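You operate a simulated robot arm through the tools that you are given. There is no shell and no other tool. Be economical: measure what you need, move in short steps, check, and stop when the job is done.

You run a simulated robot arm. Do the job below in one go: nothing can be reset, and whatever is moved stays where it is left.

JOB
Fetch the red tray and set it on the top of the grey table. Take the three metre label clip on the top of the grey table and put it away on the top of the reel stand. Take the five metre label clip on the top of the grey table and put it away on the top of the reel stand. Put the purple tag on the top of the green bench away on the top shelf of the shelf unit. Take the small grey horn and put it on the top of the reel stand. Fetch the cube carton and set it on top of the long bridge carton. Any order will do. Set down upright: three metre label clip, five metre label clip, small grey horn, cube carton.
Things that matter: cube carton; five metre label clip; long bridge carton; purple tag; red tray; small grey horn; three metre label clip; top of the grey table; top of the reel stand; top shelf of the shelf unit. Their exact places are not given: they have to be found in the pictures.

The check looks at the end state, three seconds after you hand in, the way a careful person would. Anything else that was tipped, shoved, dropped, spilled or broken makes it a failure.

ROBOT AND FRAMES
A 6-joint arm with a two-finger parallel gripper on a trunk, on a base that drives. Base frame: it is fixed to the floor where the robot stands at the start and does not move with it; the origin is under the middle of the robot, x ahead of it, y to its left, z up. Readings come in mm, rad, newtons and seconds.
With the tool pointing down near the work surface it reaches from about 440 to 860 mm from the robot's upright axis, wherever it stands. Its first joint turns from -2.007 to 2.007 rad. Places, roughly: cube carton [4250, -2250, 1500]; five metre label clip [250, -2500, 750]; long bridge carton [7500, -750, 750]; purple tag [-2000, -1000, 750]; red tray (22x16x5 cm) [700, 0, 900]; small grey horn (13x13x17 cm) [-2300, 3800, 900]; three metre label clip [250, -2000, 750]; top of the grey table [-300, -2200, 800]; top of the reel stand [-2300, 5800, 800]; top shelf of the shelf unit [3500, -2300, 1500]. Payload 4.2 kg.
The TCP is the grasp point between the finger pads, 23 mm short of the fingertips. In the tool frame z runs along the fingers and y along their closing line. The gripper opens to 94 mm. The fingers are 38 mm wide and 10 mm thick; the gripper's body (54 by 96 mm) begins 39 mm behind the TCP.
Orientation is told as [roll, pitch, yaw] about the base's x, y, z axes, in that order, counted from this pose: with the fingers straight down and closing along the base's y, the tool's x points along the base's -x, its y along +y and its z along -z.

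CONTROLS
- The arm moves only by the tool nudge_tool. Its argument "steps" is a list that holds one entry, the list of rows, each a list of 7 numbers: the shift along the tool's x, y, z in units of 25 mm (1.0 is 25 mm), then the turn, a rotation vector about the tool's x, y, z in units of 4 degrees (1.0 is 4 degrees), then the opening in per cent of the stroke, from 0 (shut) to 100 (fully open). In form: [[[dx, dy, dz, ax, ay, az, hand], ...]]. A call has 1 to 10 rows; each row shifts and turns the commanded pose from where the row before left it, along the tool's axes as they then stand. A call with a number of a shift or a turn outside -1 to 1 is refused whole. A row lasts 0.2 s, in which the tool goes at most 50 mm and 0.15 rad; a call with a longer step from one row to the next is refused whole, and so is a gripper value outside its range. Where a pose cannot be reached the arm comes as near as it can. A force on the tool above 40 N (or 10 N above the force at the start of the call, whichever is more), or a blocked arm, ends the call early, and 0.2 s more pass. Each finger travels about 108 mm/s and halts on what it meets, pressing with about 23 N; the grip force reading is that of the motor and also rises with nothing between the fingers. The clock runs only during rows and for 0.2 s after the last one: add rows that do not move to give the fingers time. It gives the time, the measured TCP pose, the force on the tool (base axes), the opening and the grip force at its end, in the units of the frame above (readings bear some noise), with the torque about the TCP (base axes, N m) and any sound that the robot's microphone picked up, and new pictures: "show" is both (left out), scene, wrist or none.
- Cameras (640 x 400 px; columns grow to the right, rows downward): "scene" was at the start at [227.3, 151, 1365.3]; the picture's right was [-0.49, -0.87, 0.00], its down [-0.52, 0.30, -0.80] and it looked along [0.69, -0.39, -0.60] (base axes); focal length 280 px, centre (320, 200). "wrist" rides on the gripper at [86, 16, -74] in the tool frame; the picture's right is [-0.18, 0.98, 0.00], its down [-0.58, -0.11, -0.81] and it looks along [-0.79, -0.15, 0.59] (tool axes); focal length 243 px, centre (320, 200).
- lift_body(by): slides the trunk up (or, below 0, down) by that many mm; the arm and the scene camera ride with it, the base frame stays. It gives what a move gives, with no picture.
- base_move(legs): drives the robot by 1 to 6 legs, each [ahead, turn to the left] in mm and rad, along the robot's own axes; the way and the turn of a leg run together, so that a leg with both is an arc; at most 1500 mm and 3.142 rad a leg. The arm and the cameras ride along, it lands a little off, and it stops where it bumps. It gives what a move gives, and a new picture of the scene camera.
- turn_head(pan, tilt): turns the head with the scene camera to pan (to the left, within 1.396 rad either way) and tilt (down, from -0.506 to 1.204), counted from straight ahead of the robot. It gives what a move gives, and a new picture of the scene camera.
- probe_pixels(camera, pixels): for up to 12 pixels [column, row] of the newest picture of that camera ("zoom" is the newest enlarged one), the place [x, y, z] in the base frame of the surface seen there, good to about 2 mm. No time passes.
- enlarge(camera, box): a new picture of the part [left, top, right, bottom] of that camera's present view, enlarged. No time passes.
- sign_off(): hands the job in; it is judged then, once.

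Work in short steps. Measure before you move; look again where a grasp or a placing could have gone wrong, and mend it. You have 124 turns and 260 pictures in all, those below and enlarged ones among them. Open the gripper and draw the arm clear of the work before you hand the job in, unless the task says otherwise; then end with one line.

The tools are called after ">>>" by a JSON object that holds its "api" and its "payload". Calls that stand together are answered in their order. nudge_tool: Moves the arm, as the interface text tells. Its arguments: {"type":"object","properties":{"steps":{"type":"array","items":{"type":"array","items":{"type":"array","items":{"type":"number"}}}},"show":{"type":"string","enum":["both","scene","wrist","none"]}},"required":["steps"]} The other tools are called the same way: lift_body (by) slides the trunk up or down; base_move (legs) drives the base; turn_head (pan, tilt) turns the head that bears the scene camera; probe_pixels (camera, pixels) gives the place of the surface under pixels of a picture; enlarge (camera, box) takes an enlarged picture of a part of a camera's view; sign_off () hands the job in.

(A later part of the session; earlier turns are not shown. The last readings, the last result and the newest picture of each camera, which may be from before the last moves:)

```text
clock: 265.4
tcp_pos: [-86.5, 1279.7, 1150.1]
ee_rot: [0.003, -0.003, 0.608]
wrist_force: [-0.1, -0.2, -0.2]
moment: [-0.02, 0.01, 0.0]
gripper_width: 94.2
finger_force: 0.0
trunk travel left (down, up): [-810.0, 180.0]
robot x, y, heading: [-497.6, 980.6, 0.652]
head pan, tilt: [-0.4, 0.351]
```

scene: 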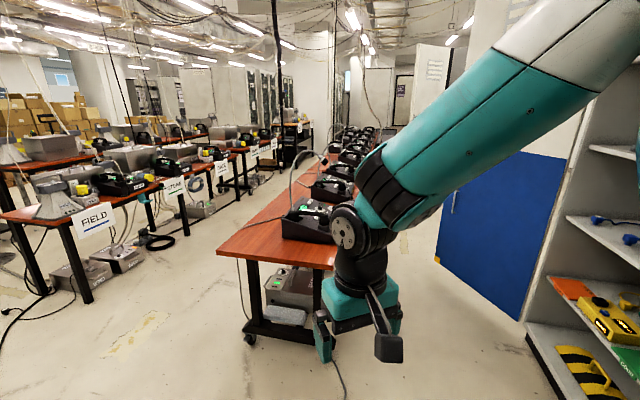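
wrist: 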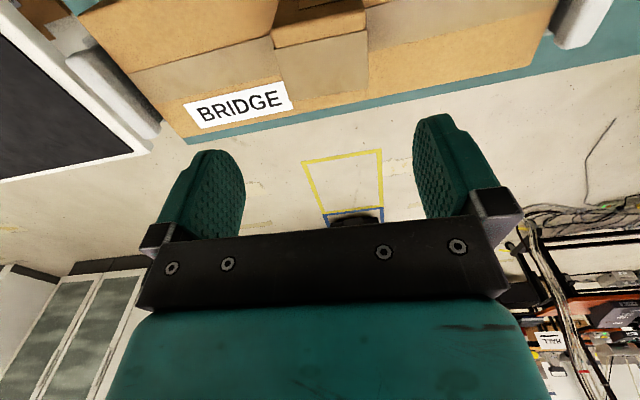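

The pillar is a cabinet open to the north, with shelves at the right. I turn to look into it.

>>> {"api": "base_move", "payload": {"legs": [[0, -1.1]]}}

>>> {"api": "turn_head", "payload": {"pan": 0.1, "tilt": 0.35}}

```text
clock: 268.6
tcp_pos: [-52.4, 738.6, 1151.1]
ee_rot: [0.005, -0.002, -0.509]
wrist_force: [0.2, -0.3, -0.3]
moment: [-0.02, 0.0, -0.02]
gripper_width: 93.9
finger_force: 0.1
trunk travel left (down, up): [-810.0, 180.0]
robot x, y, heading: [-501.3, 981.6, -0.469]
head pan, tilt: [-0.4, 0.351]
```

scene: 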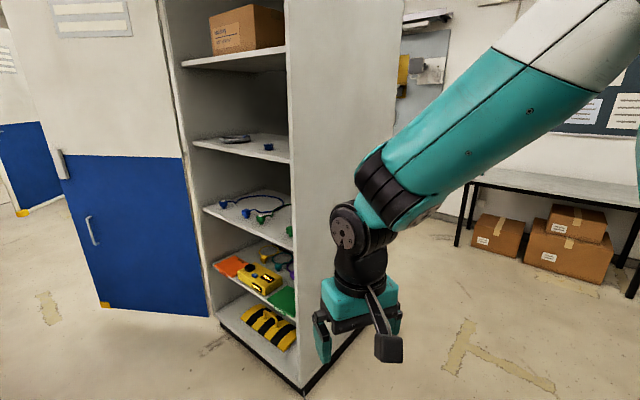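

```text
clock: 269.5
tcp_pos: [-54.7, 740.4, 1150.5]
ee_rot: [0.005, -0.004, -0.509]
wrist_force: [0.4, -0.6, 0.0]
moment: [0.0, -0.01, 0.0]
gripper_width: 94.1
finger_force: 0.0
trunk travel left (down, up): [-810.0, 180.0]
robot x, y, heading: [-500.7, 981.3, -0.473]
head pan, tilt: [0.099, 0.351]
```

scene: 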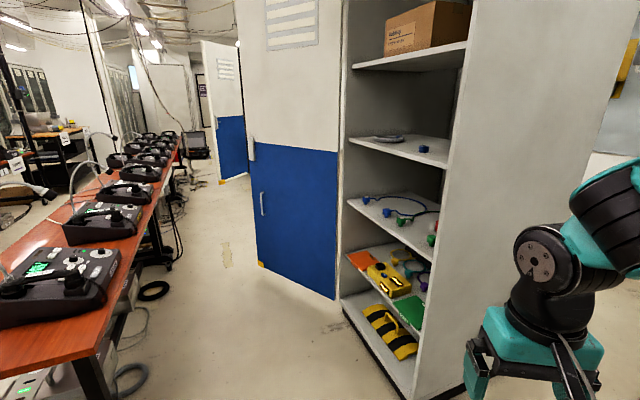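

>>> {"api": "probe_pixels", "payload": {"camera": "scene", "pixels": [[335, 297], [258, 262], [345, 300], [465, 390], [80, 360], [110, 345], [400, 205], [400, 255], [390, 140], [400, 290], [235, 178], [178, 155]]}}

>>> {"api": "enlarge", "payload": {"camera": "scene", "box": [320, 110, 480, 360]}}

```text
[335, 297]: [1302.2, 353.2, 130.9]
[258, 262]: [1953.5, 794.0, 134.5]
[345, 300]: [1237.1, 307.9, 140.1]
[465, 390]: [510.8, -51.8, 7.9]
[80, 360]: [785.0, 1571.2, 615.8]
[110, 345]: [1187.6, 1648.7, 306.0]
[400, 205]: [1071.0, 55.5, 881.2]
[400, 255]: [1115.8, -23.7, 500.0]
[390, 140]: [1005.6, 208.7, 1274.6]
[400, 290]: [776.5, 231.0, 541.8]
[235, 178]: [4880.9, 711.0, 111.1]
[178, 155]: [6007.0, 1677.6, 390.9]
```

```text
1.60 times, centred on (400, 235) of scene
```

zoom: 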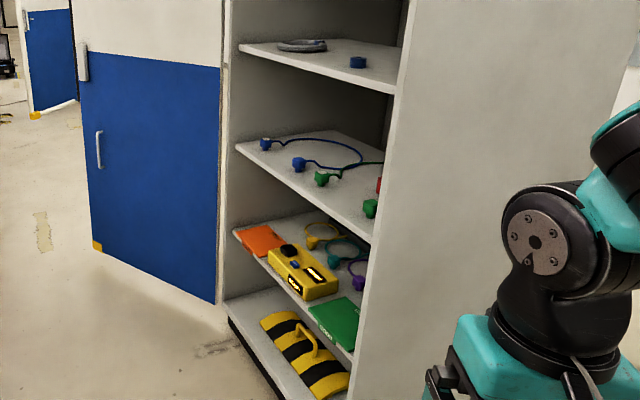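

It's one cabinet with an open front at y≈300 (x 510–1300); something red lies on the z≈880 shelf. I drive in front of it and face south.

>>> {"api": "base_move", "payload": {"legs": [[0, 0.49], [1200, 0], [0, -1.59]]}}

>>> {"api": "turn_head", "payload": {"pan": 0, "tilt": 0.5}}

```text
clock: 280.8
tcp_pos: [690.8, 502.9, 1151.6]
ee_rot: [0.004, -0.004, -1.593]
wrist_force: [0.5, -0.3, 0.2]
moment: [-0.02, -0.06, 0.01]
gripper_width: 94.2
finger_force: 0.0
trunk travel left (down, up): [-810.0, 180.0]
robot x, y, heading: [694.8, 1012.6, -1.547]
head pan, tilt: [0.099, 0.351]
```

scene: 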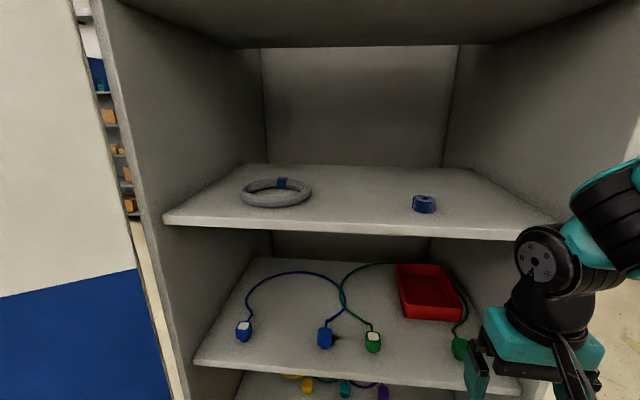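

```text
clock: 281.5
tcp_pos: [689.7, 503.3, 1150.7]
ee_rot: [0.004, -0.005, -1.594]
wrist_force: [0.6, -0.3, 0.4]
moment: [0.02, 0.01, 0.03]
gripper_width: 93.9
finger_force: 0.1
trunk travel left (down, up): [-810.0, 180.0]
robot x, y, heading: [693.0, 1010.3, -1.553]
head pan, tilt: [0.0, 0.499]
```

scene: 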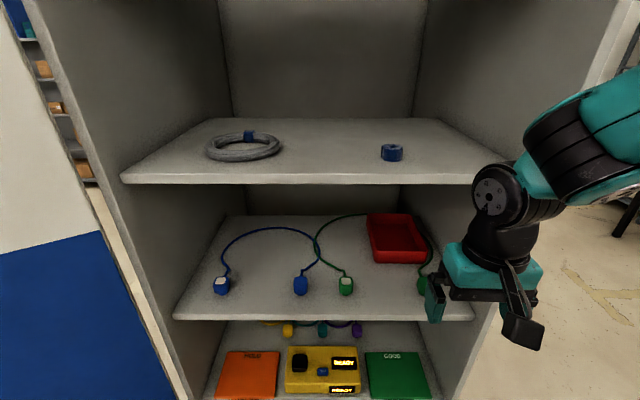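

The red tray is at (397,238), with a green cord beside it. I enlarge and measure.

>>> {"api": "enlarge", "payload": {"camera": "scene", "box": [310, 170, 470, 320]}}

>>> {"api": "probe_pixels", "payload": {"camera": "scene", "pixels": [[368, 216], [410, 215], [375, 252], [425, 252], [376, 262], [425, 262], [398, 235], [345, 285], [320, 320], [320, 182], [425, 285], [320, 210]]}}

```text
2.67 times, centred on (390, 245) of scene
```

zoom: 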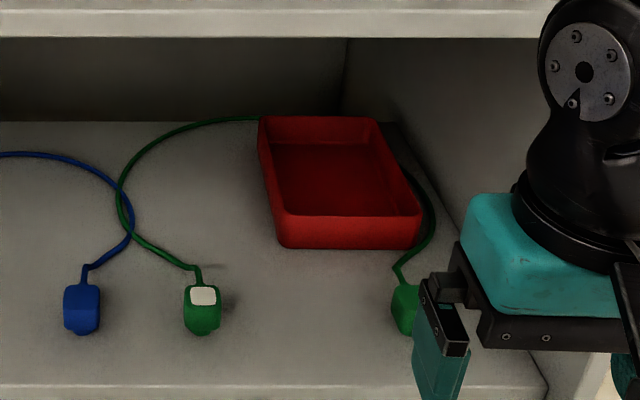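

```text
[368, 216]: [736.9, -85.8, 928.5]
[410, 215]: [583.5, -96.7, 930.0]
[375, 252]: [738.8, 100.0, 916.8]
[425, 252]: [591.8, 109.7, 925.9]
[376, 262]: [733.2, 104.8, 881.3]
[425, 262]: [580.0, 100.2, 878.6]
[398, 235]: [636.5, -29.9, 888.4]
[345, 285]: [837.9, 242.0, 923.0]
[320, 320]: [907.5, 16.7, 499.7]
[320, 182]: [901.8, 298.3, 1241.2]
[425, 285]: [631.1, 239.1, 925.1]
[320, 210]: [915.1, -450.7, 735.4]
```

The tray spans x 580–738, y -97…105, z 880–930, below a shelf at ~1240, so the hand must go in tilted. I probe the arm's own shape and the upper shelf's underside to plan clearance.

>>> {"api": "probe_pixels", "payload": {"camera": "scene", "pixels": [[487, 197], [540, 150], [620, 110], [480, 270], [520, 335], [320, 176], [320, 184], [250, 184], [440, 183], [320, 214], [495, 240], [530, 190]]}}

>>> {"api": "turn_head", "payload": {"pan": -0.9, "tilt": 0.1}}

```text
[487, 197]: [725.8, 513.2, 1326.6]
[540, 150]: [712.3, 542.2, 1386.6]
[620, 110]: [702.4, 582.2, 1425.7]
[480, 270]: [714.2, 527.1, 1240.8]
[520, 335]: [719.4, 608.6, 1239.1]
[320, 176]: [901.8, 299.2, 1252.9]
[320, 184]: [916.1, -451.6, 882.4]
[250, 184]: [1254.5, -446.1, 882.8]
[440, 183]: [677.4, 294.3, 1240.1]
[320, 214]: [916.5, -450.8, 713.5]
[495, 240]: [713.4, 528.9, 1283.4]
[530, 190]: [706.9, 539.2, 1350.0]
```

```text
clock: 282.7
tcp_pos: [690.1, 502.9, 1150.5]
ee_rot: [0.004, -0.003, -1.593]
wrist_force: [0.7, -0.2, 0.6]
moment: [-0.02, -0.03, 0.0]
gripper_width: 93.8
finger_force: 0.1
trunk travel left (down, up): [-810.0, 180.0]
robot x, y, heading: [695.0, 1011.4, -1.554]
head pan, tilt: [-0.901, 0.099]
```

scene: 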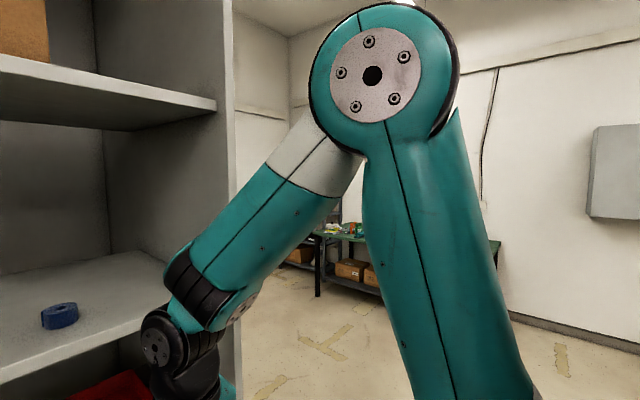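

>>> {"api": "probe_pixels", "payload": {"camera": "scene", "pixels": [[372, 75], [320, 160], [400, 180], [440, 330], [200, 295], [260, 230], [160, 345], [215, 300], [430, 390], [460, 60]]}}

>>> {"api": "turn_head", "payload": {"pan": -1.2, "tilt": 0.8}}

```text
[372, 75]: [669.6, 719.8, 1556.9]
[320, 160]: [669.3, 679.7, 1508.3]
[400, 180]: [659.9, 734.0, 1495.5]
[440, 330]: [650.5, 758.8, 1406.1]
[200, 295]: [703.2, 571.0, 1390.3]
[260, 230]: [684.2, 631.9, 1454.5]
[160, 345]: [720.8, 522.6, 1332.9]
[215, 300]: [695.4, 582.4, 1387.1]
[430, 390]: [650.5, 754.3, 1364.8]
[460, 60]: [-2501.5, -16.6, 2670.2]
```

```text
clock: 283.8
tcp_pos: [690.0, 503.4, 1151.4]
ee_rot: [0.003, -0.003, -1.592]
wrist_force: [1.0, -0.5, -1.1]
moment: [0.02, 0.0, -0.01]
gripper_width: 94.1
finger_force: 0.0
trunk travel left (down, up): [-810.0, 180.0]
robot x, y, heading: [694.0, 1014.5, -1.547]
head pan, tilt: [-1.201, 0.799]
```

scene: 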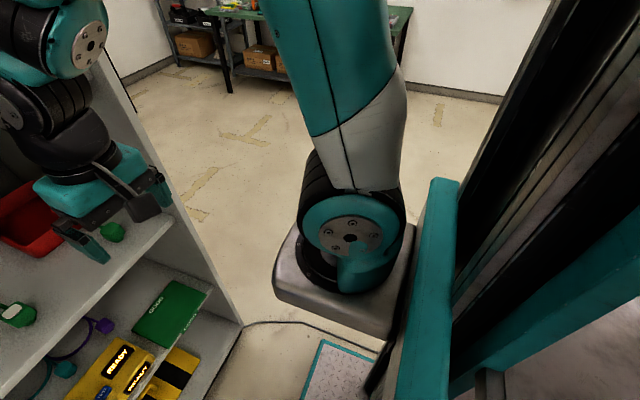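

>>> {"api": "probe_pixels", "payload": {"camera": "scene", "pixels": [[350, 237], [340, 290], [350, 150], [300, 250], [88, 45], [12, 115], [70, 160], [100, 195], [340, 370]]}}

```text
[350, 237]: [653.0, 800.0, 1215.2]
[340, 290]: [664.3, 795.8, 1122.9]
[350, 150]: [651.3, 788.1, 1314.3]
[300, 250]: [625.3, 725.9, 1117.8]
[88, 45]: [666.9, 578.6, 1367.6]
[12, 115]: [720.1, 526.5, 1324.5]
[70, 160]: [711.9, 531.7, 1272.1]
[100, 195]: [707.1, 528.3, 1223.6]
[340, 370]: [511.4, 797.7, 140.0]
```

The arm geometry is clear now: shoulder ~212 mm ahead of the axis, so with the trunk low the forearm can enter under the shelf nearly level. Plan: tilt the tool 40° forward, pinch the tray's left wall (x≈735) near its middle, and lift with the trunk. First I back off 100 mm, extend and raise, then tilt.

>>> {"api": "base_move", "payload": {"legs": [[-100, 0]]}}

>>> {"api": "nudge_tool", "payload": {"steps": [[[-0.6, 0.15, -0.9, 0, 0, 0, 60], [-0.6, 0.15, -0.9, 0, 0, 0, 60], [-0.6, 0.15, -0.9, 0, 0, 0, 60], [-0.6, 0.15, -0.9, 0, 0, 0, 60], [-0.6, 0.15, -0.9, 0, 0, 0, 60], [-0.6, 0.15, -0.9, 0, 0, 0, 60], [-0.6, 0.15, -0.9, 0, 0, 0, 60], [-0.6, 0.15, -0.9, 0, 0, 0, 60], [-0.6, 0.15, -0.9, 0, 0, 0, 60], [-0.2, 0.1, -0.6, 0, 0, 0, 60]]], "show": "none"}}

>>> {"api": "nudge_tool", "payload": {"steps": [[[0, 0, 0, 0, -1, 0, 60], [0, 0, 0, 0, -1, 0, 60], [0, 0, 0, 0, -1, 0, 60], [0, 0, 0, 0, -1, 0, 60], [0, 0, 0, 0, -1, 0, 60], [0, 0, 0, 0, -1, 0, 60], [0, 0, 0, 0, -1, 0, 60], [0, 0, 0, 0, -1, 0, 60], [0, 0, 0, 0, -1, 0, 60], [0, 0, 0, 0, -1, 0, 60]]], "show": "none"}}

>>> {"api": "turn_head", "payload": {"pan": -0.3, "tilt": 0.4}}

```text
clock: 284.9
tcp_pos: [687.9, 604.7, 1151.3]
ee_rot: [0.003, -0.004, -1.594]
wrist_force: [-0.9, 0.2, -0.1]
moment: [0.01, 0.01, -0.02]
gripper_width: 93.9
finger_force: 0.1
trunk travel left (down, up): [-810.0, 180.0]
robot x, y, heading: [690.4, 1113.1, -1.553]
head pan, tilt: [-1.201, 0.799]
```

scene: 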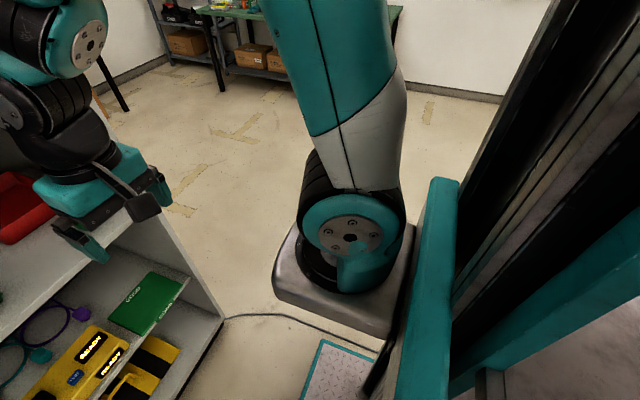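

```text
clock: 287.1
tcp_pos: [719.0, 464.6, 1370.8]
ee_rot: [0.005, -0.003, -1.592]
wrist_force: [1.0, -0.8, -0.2]
moment: [-0.02, -0.01, 0.06]
gripper_width: 56.6
finger_force: 0.0
trunk travel left (down, up): [-810.0, 180.0]
robot x, y, heading: [691.3, 1113.3, -1.551]
head pan, tilt: [-1.201, 0.799]
```

```text
clock: 289.3
tcp_pos: [721.1, 463.8, 1369.7]
ee_rot: [0.004, -0.702, -1.597]
wrist_force: [0.0, 0.4, -0.3]
moment: [-0.01, 0.0, 0.01]
gripper_width: 56.7
finger_force: 0.2
trunk travel left (down, up): [-810.0, 180.0]
robot x, y, heading: [694.0, 1112.9, -1.552]
head pan, tilt: [-1.201, 0.799]
```

```text
clock: 290.5
tcp_pos: [720.4, 465.2, 1369.6]
ee_rot: [0.004, -0.699, -1.595]
wrist_force: [0.3, -0.5, -1.1]
moment: [0.02, -0.01, -0.02]
gripper_width: 56.4
finger_force: 0.0
trunk travel left (down, up): [-810.0, 180.0]
robot x, y, heading: [693.7, 1115.3, -1.552]
head pan, tilt: [-0.3, 0.4]
```

scene: 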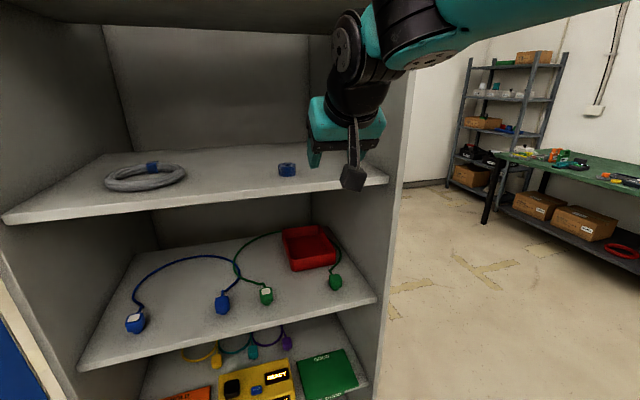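

The hand is tilted forward 40°. I lower the trunk 383 mm so the TCP is at ≈987, and check the view.

>>> {"api": "lift_body", "payload": {"by": -383}}

>>> {"api": "nudge_tool", "payload": {"steps": [[[0, 0.25, 0, 0, 0, 0, 60]]], "show": "both"}}

```text
clock: 294.2
tcp_pos: [720.4, 465.4, 986.9]
ee_rot: [0.005, -0.701, -1.594]
wrist_force: [-1.1, -1.2, 0.5]
moment: [-0.04, 0.0, -0.02]
gripper_width: 56.2
finger_force: 0.0
trunk travel left (down, up): [-427.0, 563.0]
robot x, y, heading: [690.8, 1118.7, -1.554]
head pan, tilt: [-0.3, 0.4]
```

```text
clock: 294.6
tcp_pos: [727.7, 464.5, 986.8]
ee_rot: [0.005, -0.703, -1.597]
wrist_force: [0.3, 0.1, 0.5]
moment: [-0.01, 0.02, 0.0]
gripper_width: 56.3
finger_force: 0.1
trunk travel left (down, up): [-427.0, 563.0]
robot x, y, heading: [693.3, 1114.5, -1.55]
head pan, tilt: [-0.3, 0.4]
```

scene: 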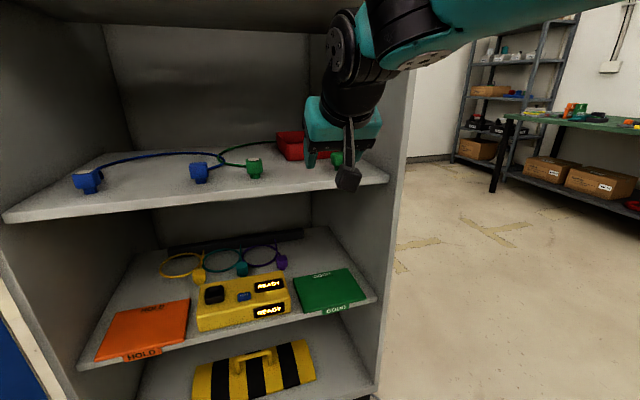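
wrist: 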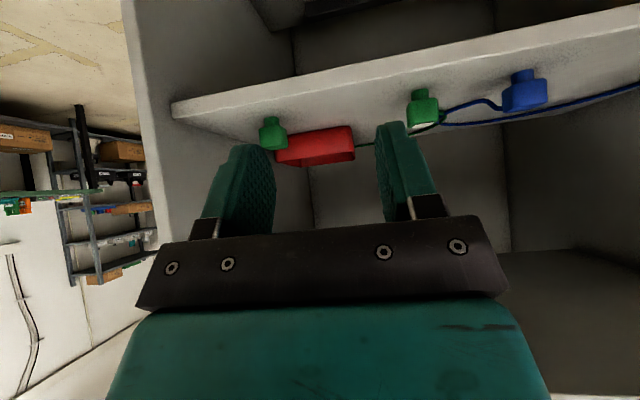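

The wrist view shows the tray ahead between the fingers, and the upper shelf is well above. I drive in 250 mm and check.

>>> {"api": "base_move", "payload": {"legs": [[250, 0]]}}

>>> {"api": "nudge_tool", "payload": {"steps": [[[0, 0, 0, 0, 0, 0, 60]]], "show": "wrist"}}

```text
clock: 296.5
tcp_pos: [732.5, 211.4, 986.6]
ee_rot: [0.006, -0.701, -1.594]
wrist_force: [0.0, 0.3, -0.6]
moment: [0.04, -0.03, 0.01]
gripper_width: 56.2
finger_force: 0.1
trunk travel left (down, up): [-427.0, 563.0]
robot x, y, heading: [696.2, 859.7, -1.55]
head pan, tilt: [-0.3, 0.4]
```

scene: 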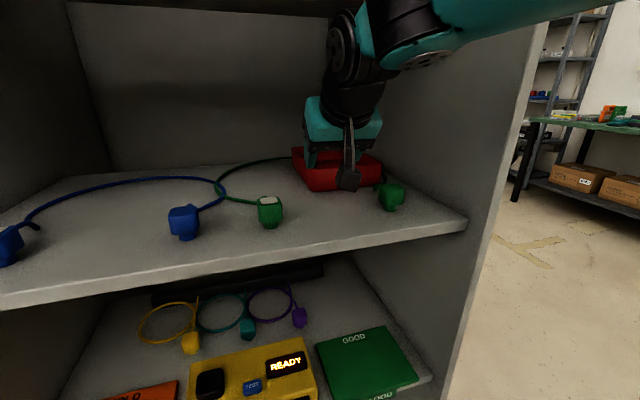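

```text
clock: 296.9
tcp_pos: [731.9, 211.6, 985.7]
ee_rot: [0.006, -0.702, -1.597]
wrist_force: [0.1, 0.7, 0.8]
moment: [0.01, -0.04, -0.01]
gripper_width: 56.2
finger_force: 0.1
trunk travel left (down, up): [-427.0, 563.0]
robot x, y, heading: [697.5, 863.1, -1.547]
head pan, tilt: [-0.3, 0.4]
```

wrist: 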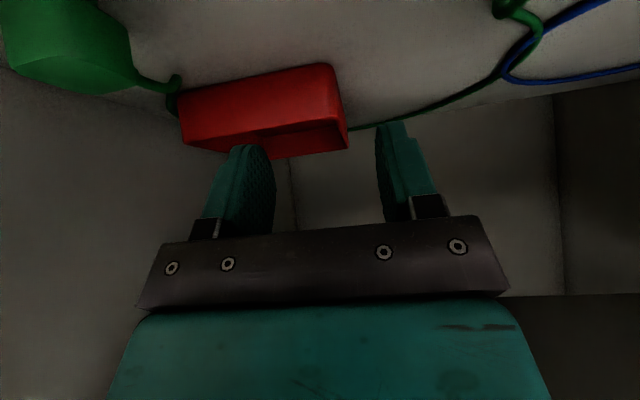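

I measure the left wall edge from here in the wrist picture.

>>> {"api": "probe_pixels", "payload": {"camera": "wrist", "pixels": [[328, 75], [338, 110], [343, 145], [330, 145], [335, 125], [340, 130], [325, 127], [190, 110]]}}

>>> {"api": "enlarge", "payload": {"camera": "wrist", "box": [160, 50, 420, 212]}}

```text
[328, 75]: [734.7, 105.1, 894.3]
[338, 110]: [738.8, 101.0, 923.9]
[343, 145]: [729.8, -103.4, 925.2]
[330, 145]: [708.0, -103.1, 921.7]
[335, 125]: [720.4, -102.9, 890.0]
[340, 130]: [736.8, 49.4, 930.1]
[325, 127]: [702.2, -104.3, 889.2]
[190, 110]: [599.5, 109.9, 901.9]
```

```text
2.46 times, centred on (290, 131) of wrist
```

zoom: 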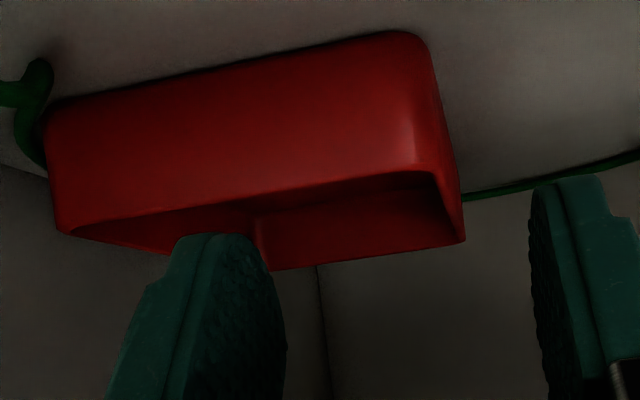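

The left wall is at x≈735–738 and slightly yawed the same way as the tool. I drive the last 166 mm, above the tray.

>>> {"api": "base_move", "payload": {"legs": [[166, 0]]}}

>>> {"api": "nudge_tool", "payload": {"steps": [[[0, 0, 0, 0, 0, 0, 60]]], "show": "wrist"}}

```text
clock: 298.3
tcp_pos: [735.0, 47.0, 986.5]
ee_rot: [0.006, -0.702, -1.597]
wrist_force: [-0.3, 0.8, 0.0]
moment: [-0.02, 0.02, -0.02]
gripper_width: 56.3
finger_force: 0.2
trunk travel left (down, up): [-427.0, 563.0]
robot x, y, heading: [699.4, 696.1, -1.55]
head pan, tilt: [-0.3, 0.4]
```

scene: 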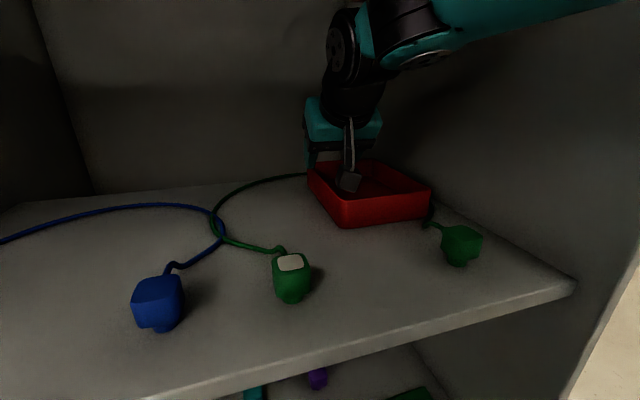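

```text
clock: 298.7
tcp_pos: [735.3, 45.5, 986.9]
ee_rot: [0.005, -0.703, -1.595]
wrist_force: [0.7, -0.3, 0.2]
moment: [-0.01, 0.03, 0.02]
gripper_width: 56.3
finger_force: 0.1
trunk travel left (down, up): [-427.0, 563.0]
robot x, y, heading: [704.1, 696.0, -1.552]
head pan, tilt: [-0.3, 0.4]
```

wrist: 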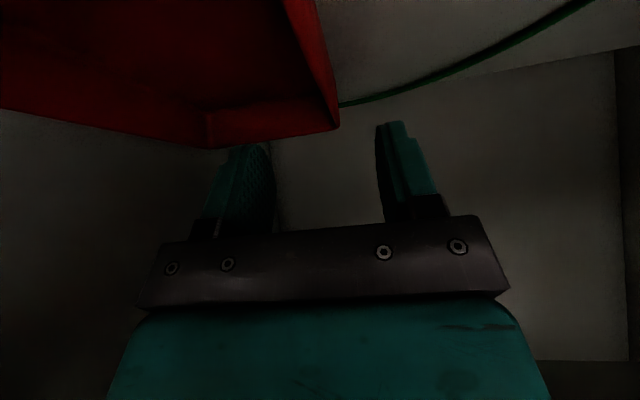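

I check where the wrist-camera box is relative to the tray's front wall before lowering.

>>> {"api": "probe_pixels", "payload": {"camera": "scene", "pixels": [[350, 183], [345, 190], [358, 178], [340, 205], [335, 190], [318, 165], [430, 190], [314, 155], [345, 140]]}}

>>> {"api": "enlarge", "payload": {"camera": "scene", "box": [280, 80, 460, 240]}}

```text
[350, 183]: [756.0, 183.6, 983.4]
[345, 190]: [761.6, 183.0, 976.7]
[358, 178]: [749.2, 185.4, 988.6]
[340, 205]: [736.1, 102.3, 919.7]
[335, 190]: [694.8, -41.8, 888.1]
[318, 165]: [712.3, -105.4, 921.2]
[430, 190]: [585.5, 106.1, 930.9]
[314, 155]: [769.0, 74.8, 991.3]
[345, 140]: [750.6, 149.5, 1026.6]
```

```text
2.50 times, centred on (370, 160) of scene
```

zoom: 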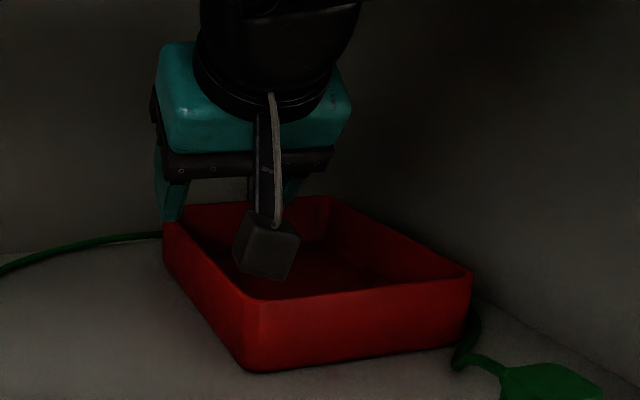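

The camera box (y≈140–184) will stay in front of the wall (y≈106). I lower the trunk 64 mm and then close slowly.

>>> {"api": "lift_body", "payload": {"by": -64}}

>>> {"api": "nudge_tool", "payload": {"steps": [[[0, 0, 0, 0, 0, 0, 0], [0, 0, 0, 0, 0, 0, 0], [0, 0, 0, 0, 0, 0, 0], [0, 0, 0, 0, 0, 0, 0]]], "show": "both"}}

```text
clock: 299.7
tcp_pos: [735.6, 46.7, 922.8]
ee_rot: [0.005, -0.701, -1.596]
wrist_force: [0.0, 0.1, 0.1]
moment: [-0.01, 0.03, 0.03]
gripper_width: 56.4
finger_force: 0.0
trunk travel left (down, up): [-363.0, 627.0]
robot x, y, heading: [699.7, 694.1, -1.549]
head pan, tilt: [-0.3, 0.4]
```

```text
clock: 300.7
tcp_pos: [734.4, 46.3, 922.7]
ee_rot: [0.006, -0.701, -1.597]
wrist_force: [1.0, 0.1, 2.3]
moment: [0.07, 0.32, -0.12]
gripper_width: 5.0
finger_force: 23.0
trunk travel left (down, up): [-363.0, 627.0]
robot x, y, heading: [698.9, 695.5, -1.552]
head pan, tilt: [-0.3, 0.4]
```

scene: 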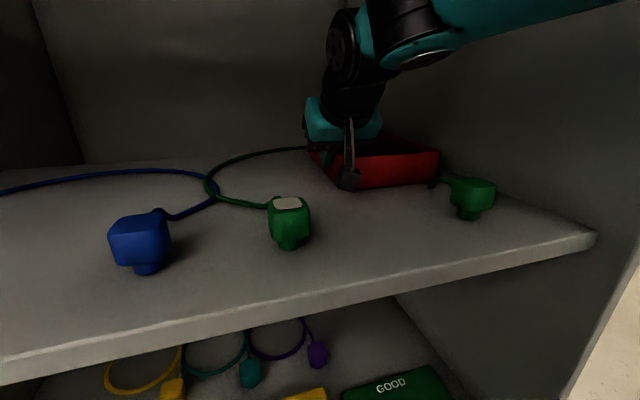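
wrist: 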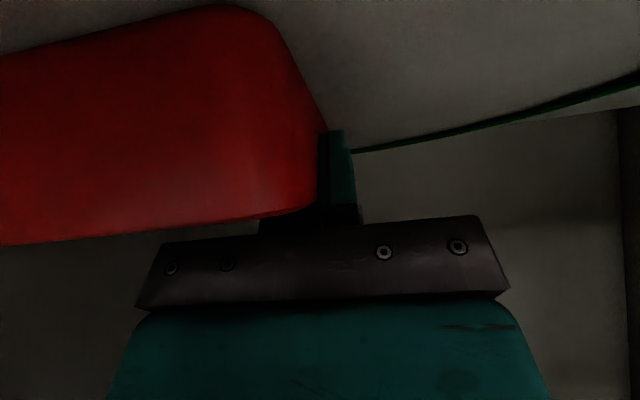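

Gripped at 5 mm: the wall. I raise the trunk 20 mm and check.

>>> {"api": "lift_body", "payload": {"by": 20}}

>>> {"api": "nudge_tool", "payload": {"steps": [[[0, 0, 0, 0, 0, 0, 0]]], "show": "both"}}

```text
clock: 301.4
tcp_pos: [735.1, 47.2, 943.0]
ee_rot: [0.006, -0.7, -1.596]
wrist_force: [0.7, -0.1, -2.2]
moment: [0.05, -0.17, 0.0]
gripper_width: 5.1
finger_force: 23.4
trunk travel left (down, up): [-383.0, 607.0]
robot x, y, heading: [699.6, 697.1, -1.553]
head pan, tilt: [-0.3, 0.4]
```

```text
clock: 301.8
tcp_pos: [735.5, 46.5, 943.3]
ee_rot: [0.004, -0.701, -1.598]
wrist_force: [-0.4, 0.2, -1.7]
moment: [0.06, -0.14, -0.03]
gripper_width: 4.7
finger_force: 22.5
trunk travel left (down, up): [-383.0, 607.0]
robot x, y, heading: [696.9, 695.9, -1.555]
head pan, tilt: [-0.3, 0.4]
```

scene: 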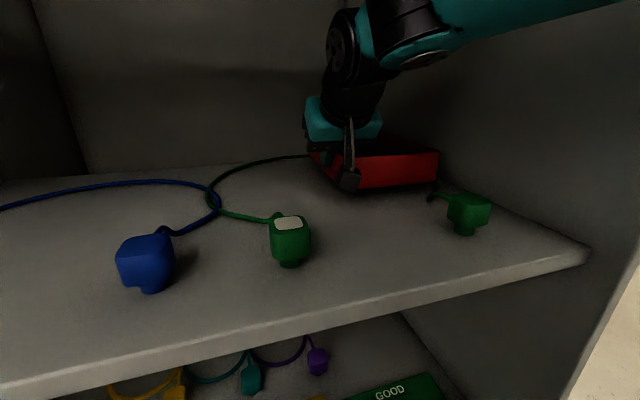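
wrist: 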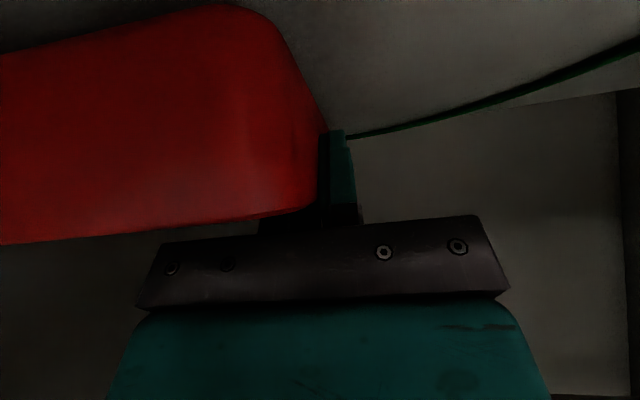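

The tray hangs level. I lift 58 mm more (bottom above the green plugs) and back out.

>>> {"api": "lift_body", "payload": {"by": 58}}

>>> {"api": "base_move", "payload": {"legs": [[-420, 0]]}}

>>> {"api": "enlarge", "payload": {"camera": "wrist", "box": [0, 0, 640, 400]}}

```text
clock: 302.8
tcp_pos: [734.8, 46.5, 1000.3]
ee_rot: [0.006, -0.7, -1.597]
wrist_force: [-0.7, -0.1, -2.0]
moment: [0.05, -0.14, -0.02]
gripper_width: 4.8
finger_force: 23.3
trunk travel left (down, up): [-441.0, 549.0]
robot x, y, heading: [702.1, 695.2, -1.553]
head pan, tilt: [-0.3, 0.4]
```

```text
clock: 305.3
tcp_pos: [732.1, 459.9, 1000.7]
ee_rot: [0.002, -0.702, -1.583]
wrist_force: [-0.1, 0.4, -1.1]
moment: [0.09, -0.16, 0.02]
gripper_width: 4.8
finger_force: 23.2
trunk travel left (down, up): [-441.0, 549.0]
robot x, y, heading: [693.0, 1111.5, -1.539]
head pan, tilt: [-0.3, 0.4]
```

scene: 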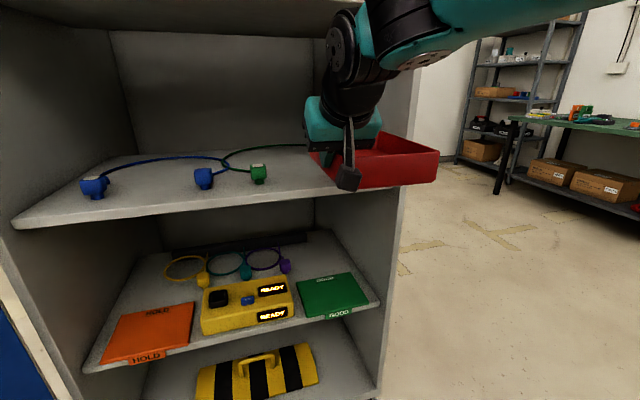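

```text
1.00 times, centred on (320, 200) of wrist (not enlarged: the box is as wide or as high as the picture)
```

zoom: 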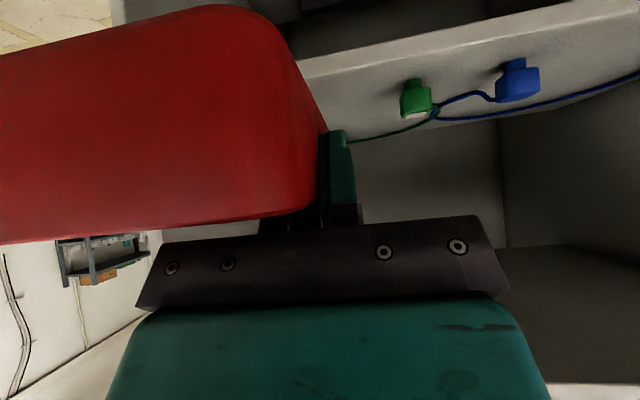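

The tray is out. I draw the arm in 150 mm so it clears the cabinet while turning, then drive round to the grey table.

>>> {"api": "nudge_tool", "payload": {"steps": [[[0.766, 0, -0.643, 0, 0, 0, 0], [0.766, 0, -0.643, 0, 0, 0, 0], [0.766, 0, -0.643, 0, 0, 0, 0], [0.766, 0, -0.643, 0, 0, 0, 0], [0.766, 0, -0.643, 0, 0, 0, 0], [0.766, 0, -0.643, 0, 0, 0, 0]]], "show": "none"}}

>>> {"api": "base_move", "payload": {"legs": [[0, -1.6], [955, 0], [0, 1.57], [1200, 0], [1100, 0]]}}

>>> {"api": "turn_head", "payload": {"pan": 0, "tilt": 0.6}}

```text
clock: 306.7
tcp_pos: [746.6, 602.8, 998.6]
ee_rot: [0.004, -0.701, -1.586]
wrist_force: [0.7, -0.8, -2.4]
moment: [0.11, -0.16, 0.0]
gripper_width: 4.9
finger_force: 22.8
out of reach, approached as far as the arm can: row 6
trunk travel left (down, up): [-441.0, 549.0]
robot x, y, heading: [693.7, 1109.8, -1.542]
head pan, tilt: [-0.3, 0.4]
```

```text
clock: 309.0
tcp_pos: [459.8, 646.8, 996.8]
ee_rot: [-0.015, -0.697, -2.166]
wrist_force: [0.5, -0.5, -2.0]
moment: [0.03, -0.15, 0.0]
gripper_width: 4.6
finger_force: 23.1
trunk travel left (down, up): [-441.0, 549.0]
robot x, y, heading: [686.6, 1104.6, -2.121]
head pan, tilt: [-0.3, 0.4]
stopped in leg 1: the robot was blocked; the commanded pose is now the measured one
```

scene: 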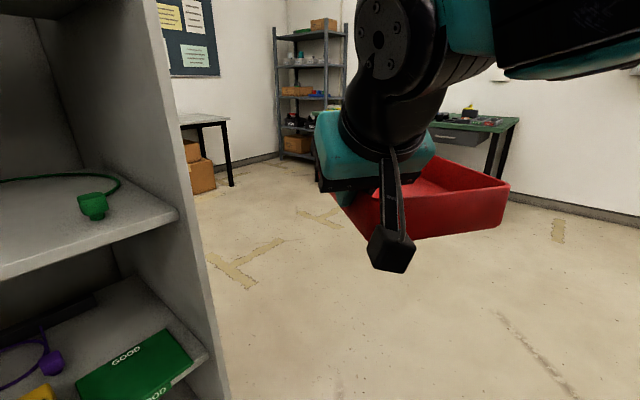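

```text
clock: 309.8
tcp_pos: [453.5, 648.8, 995.7]
ee_rot: [-0.009, -0.699, -2.174]
wrist_force: [-1.0, 0.9, -2.4]
moment: [-0.02, -0.17, -0.03]
gripper_width: 4.8
finger_force: 22.5
trunk travel left (down, up): [-441.0, 549.0]
robot x, y, heading: [688.0, 1103.7, -2.129]
head pan, tilt: [0.0, 0.6]
```

scene: 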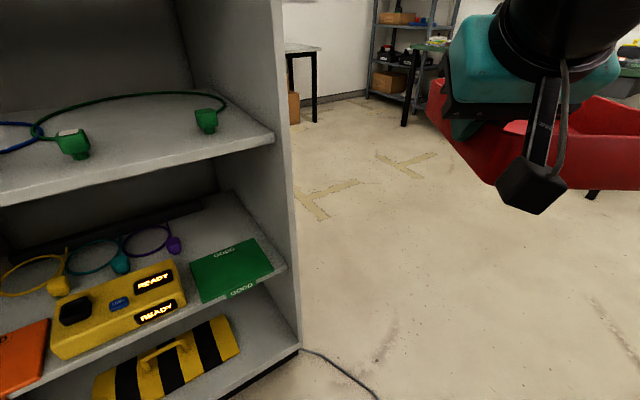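

The turn was blocked, probably by my rear corner at the table behind me. I move ahead ~120 mm away from it, finish the turn, and look back at that table.

>>> {"api": "base_move", "payload": {"legs": [[130, 0], [0, -1.01]]}}

>>> {"api": "turn_head", "payload": {"pan": -1.39, "tilt": 0.7}}

```text
clock: 313.6
tcp_pos: [109.0, 947.0, 997.3]
ee_rot: [-0.01, -0.699, 3.107]
wrist_force: [0.0, -0.6, -1.6]
moment: [-0.17, -0.07, -0.02]
gripper_width: 4.8
finger_force: 23.3
trunk travel left (down, up): [-441.0, 549.0]
robot x, y, heading: [618.3, 997.1, -3.132]
head pan, tilt: [0.0, 0.6]
```

scene: 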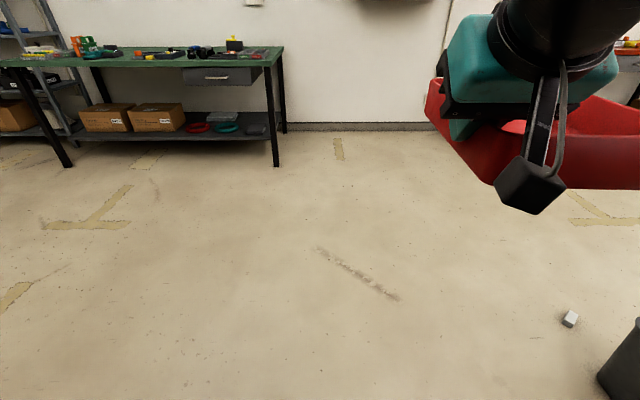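

```text
clock: 315.2
tcp_pos: [107.6, 946.8, 996.8]
ee_rot: [-0.01, -0.7, 3.108]
wrist_force: [0.2, -0.4, -1.9]
moment: [-0.13, -0.09, 0.0]
gripper_width: 5.0
finger_force: 23.0
trunk travel left (down, up): [-441.0, 549.0]
robot x, y, heading: [619.4, 997.3, -3.136]
head pan, tilt: [-1.389, 0.7]
```

scene: 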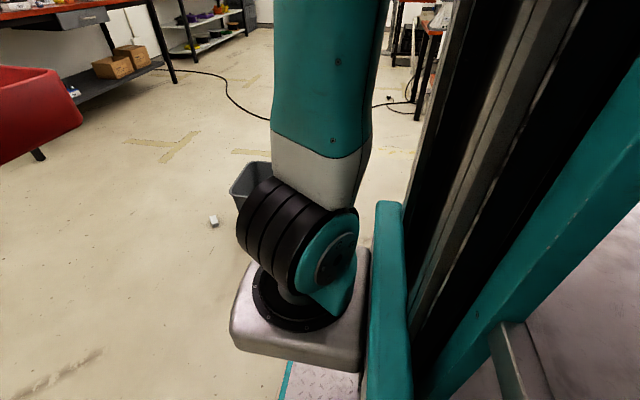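

I check the waste bin's place against where it was first seen (about x 40, y 1660).

>>> {"api": "probe_pixels", "payload": {"camera": "scene", "pixels": [[240, 165], [262, 165], [237, 200], [213, 222]]}}

>>> {"api": "base_move", "payload": {"legs": [[885, 0], [0, 1.57], [1150, 0], [1050, 0]]}}

>>> {"api": "turn_head", "payload": {"pan": 0, "tilt": 0.6}}

```text
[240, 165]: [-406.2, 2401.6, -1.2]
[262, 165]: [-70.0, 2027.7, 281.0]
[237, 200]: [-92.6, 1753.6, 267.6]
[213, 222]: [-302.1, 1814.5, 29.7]
```

```text
clock: 334.1
tcp_pos: [-161.7, -1704.1, 997.5]
ee_rot: [-0.01, -0.699, -1.586]
wrist_force: [-0.3, 0.5, -1.4]
moment: [0.09, -0.17, 0.02]
gripper_width: 4.7
finger_force: 22.9
trunk travel left (down, up): [-441.0, 549.0]
robot x, y, heading: [-219.9, -1191.8, -1.545]
head pan, tilt: [-1.389, 0.7]
```

scene: 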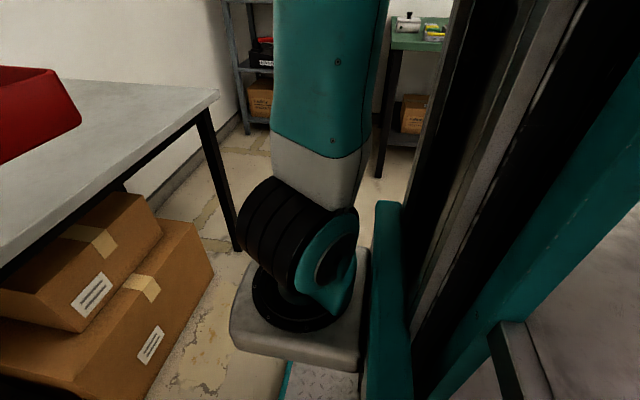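

```text
clock: 335.6
tcp_pos: [-161.7, -1702.2, 998.2]
ee_rot: [-0.011, -0.698, -1.588]
wrist_force: [-0.1, -0.5, -1.6]
moment: [0.11, -0.15, 0.03]
gripper_width: 4.9
finger_force: 22.2
trunk travel left (down, up): [-441.0, 549.0]
robot x, y, heading: [-219.0, -1194.8, -1.547]
head pan, tilt: [0.0, 0.6]
```

scene: 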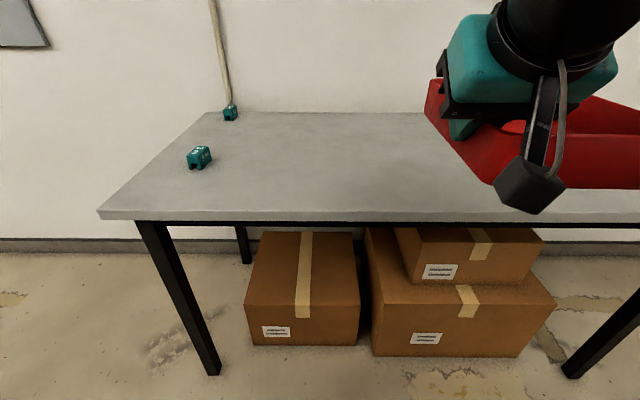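

The bin had not moved. Now I measure the table top, edges and clips.

>>> {"api": "probe_pixels", "payload": {"camera": "scene", "pixels": [[199, 152], [200, 165], [229, 110], [230, 119], [100, 215], [300, 213], [210, 113], [300, 170], [350, 150], [300, 120], [380, 130], [215, 370]]}}

>>> {"api": "enlarge", "payload": {"camera": "scene", "box": [165, 90, 261, 180]}}

```text
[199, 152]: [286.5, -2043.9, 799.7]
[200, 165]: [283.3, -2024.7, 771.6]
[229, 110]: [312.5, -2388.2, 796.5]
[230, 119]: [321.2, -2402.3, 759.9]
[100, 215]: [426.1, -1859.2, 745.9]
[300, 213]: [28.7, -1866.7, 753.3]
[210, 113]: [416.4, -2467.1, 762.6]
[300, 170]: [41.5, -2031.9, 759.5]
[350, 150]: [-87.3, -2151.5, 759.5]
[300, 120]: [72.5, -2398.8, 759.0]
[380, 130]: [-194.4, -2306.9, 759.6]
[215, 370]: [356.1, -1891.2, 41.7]
```

```text
4.44 times, centred on (213, 135) of scene
```

zoom: 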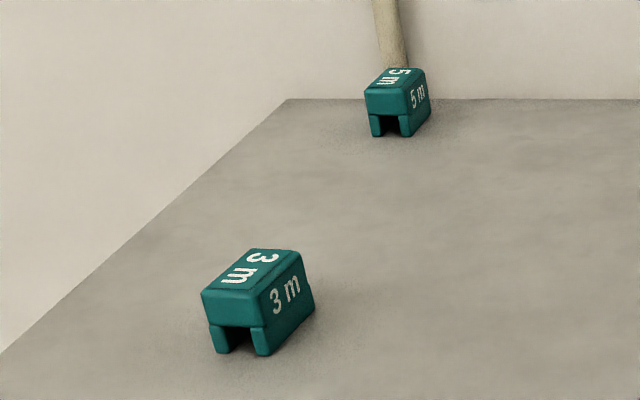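

Table top z≈759.5, and the middle is free. I extend the arm 140 mm, drive 290 mm up to the table, then lower the trunk near the surface.

>>> {"api": "nudge_tool", "payload": {"steps": [[[-0.766, 0, 0.643, 0, 0, 0, 0], [-0.766, 0, 0.643, 0, 0, 0, 0], [-0.766, 0, 0.643, 0, 0, 0, 0], [-0.766, 0, 0.643, 0, 0, 0, 0], [-0.766, 0, 0.643, 0, 0, 0, 0], [-0.46, 0, 0.386, 0, 0, 0, 0]]], "show": "none"}}

>>> {"api": "base_move", "payload": {"legs": [[290, 0]]}}

>>> {"api": "lift_body", "payload": {"by": -180}}

>>> {"api": "turn_head", "payload": {"pan": 0, "tilt": 0.4}}

```text
clock: 337.0
tcp_pos: [-164.8, -1843.8, 997.3]
ee_rot: [-0.012, -0.7, -1.586]
wrist_force: [-0.4, 0.0, -2.6]
moment: [0.09, -0.16, 0.01]
gripper_width: 4.9
finger_force: 22.9
trunk travel left (down, up): [-441.0, 549.0]
robot x, y, heading: [-220.2, -1190.6, -1.538]
head pan, tilt: [0.0, 0.6]
```

```text
clock: 339.0
tcp_pos: [-153.5, -2130.8, 997.7]
ee_rot: [-0.01, -0.699, -1.583]
wrist_force: [-0.2, 0.1, -2.5]
moment: [0.07, -0.17, -0.01]
gripper_width: 5.0
finger_force: 22.7
trunk travel left (down, up): [-441.0, 549.0]
robot x, y, heading: [-212.2, -1480.8, -1.536]
head pan, tilt: [0.0, 0.6]
```

scene: 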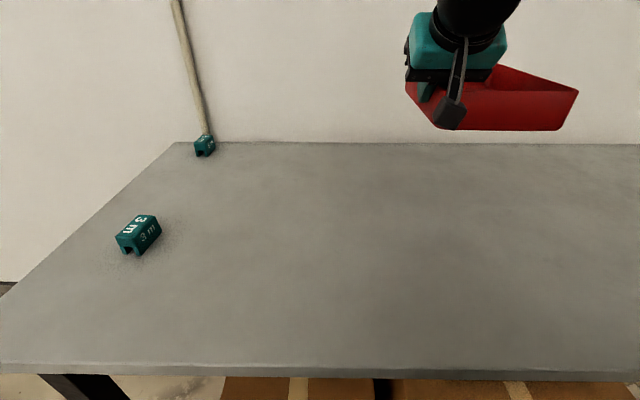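

```text
clock: 341.0
tcp_pos: [-152.8, -2130.7, 817.0]
ee_rot: [-0.01, -0.698, -1.583]
wrist_force: [-0.3, -0.3, -2.2]
moment: [0.09, -0.15, -0.01]
gripper_width: 5.1
finger_force: 23.2
trunk travel left (down, up): [-261.0, 729.0]
robot x, y, heading: [-217.5, -1487.7, -1.537]
head pan, tilt: [0.0, 0.6]
```

```text
clock: 341.8
tcp_pos: [-153.9, -2130.5, 816.4]
ee_rot: [-0.011, -0.698, -1.582]
wrist_force: [0.7, 0.7, -1.4]
moment: [0.07, -0.17, 0.02]
gripper_width: 4.8
finger_force: 22.8
trunk travel left (down, up): [-261.0, 729.0]
robot x, y, heading: [-213.2, -1482.9, -1.538]
head pan, tilt: [0.0, 0.4]
```

scene: 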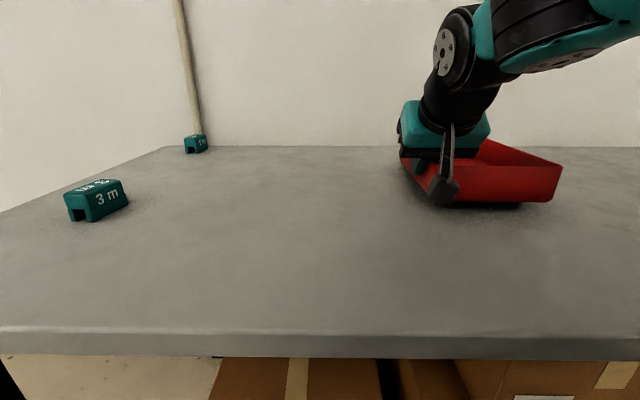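

About 14 mm above the surface. I lower the trunk 12 mm and then inch with the arm.

>>> {"api": "lift_body", "payload": {"by": -12}}

>>> {"api": "lift_body", "payload": {"by": -3}}

```text
clock: 342.4
tcp_pos: [-153.4, -2130.3, 804.3]
ee_rot: [-0.01, -0.698, -1.583]
wrist_force: [-0.4, -0.6, -2.5]
moment: [0.08, -0.16, -0.02]
gripper_width: 4.8
finger_force: 23.1
trunk travel left (down, up): [-249.0, 741.0]
robot x, y, heading: [-215.6, -1484.4, -1.541]
head pan, tilt: [0.0, 0.4]
```

```text
clock: 342.9
tcp_pos: [-153.9, -2130.2, 803.0]
ee_rot: [-0.01, -0.703, -1.586]
wrist_force: [-0.5, 0.3, 3.7]
moment: [-0.84, -0.18, 0.01]
gripper_width: 5.0
finger_force: 23.0
trunk travel left (down, up): [-246.0, 744.0]
robot x, y, heading: [-214.6, -1483.0, -1.541]
head pan, tilt: [0.0, 0.4]
```

Contact. I open to 60 % and raise the trunk.

>>> {"api": "nudge_tool", "payload": {"steps": [[[0, 0, 0, 0, 0, 0, 20], [0, 0, 0, 0, 0, 0, 50], [0, 0, 0, 0, 0, 0, 50], [0, 0, 0, 0, 0, 0, 50]]], "show": "wrist"}}

>>> {"api": "lift_body", "payload": {"by": 200}}

>>> {"api": "turn_head", "payload": {"pan": 0, "tilt": 0.6}}

```text
clock: 343.9
tcp_pos: [-152.5, -2130.5, 802.5]
ee_rot: [-0.011, -0.699, -1.583]
wrist_force: [-0.2, -0.3, -0.4]
moment: [-0.01, 0.02, -0.02]
gripper_width: 47.0
finger_force: 0.0
trunk travel left (down, up): [-246.0, 744.0]
robot x, y, heading: [-216.5, -1484.7, -1.534]
head pan, tilt: [0.0, 0.4]
```

wrist: 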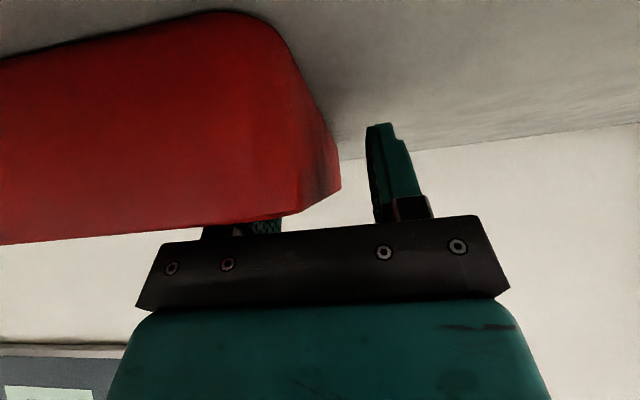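

```text
clock: 346.0
tcp_pos: [-152.5, -2131.2, 1002.1]
ee_rot: [-0.01, -0.7, -1.583]
wrist_force: [-0.5, -0.3, 0.6]
moment: [0.0, 0.01, 0.0]
gripper_width: 47.1
finger_force: 0.0
trunk travel left (down, up): [-446.0, 544.0]
robot x, y, heading: [-211.9, -1482.8, -1.536]
head pan, tilt: [0.0, 0.4]
```

```text
clock: 346.8
tcp_pos: [-153.2, -2131.2, 1001.3]
ee_rot: [-0.011, -0.698, -1.584]
wrist_force: [-0.6, 0.1, -0.5]
moment: [-0.01, -0.02, -0.06]
gripper_width: 47.1
finger_force: 0.0
trunk travel left (down, up): [-446.0, 544.0]
robot x, y, heading: [-216.8, -1481.4, -1.538]
head pan, tilt: [0.0, 0.6]
```

scene: 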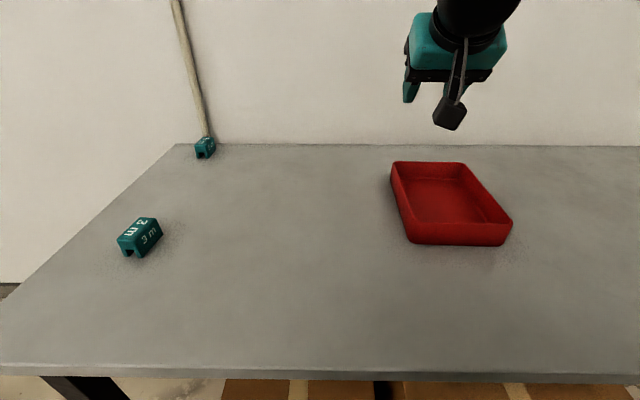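

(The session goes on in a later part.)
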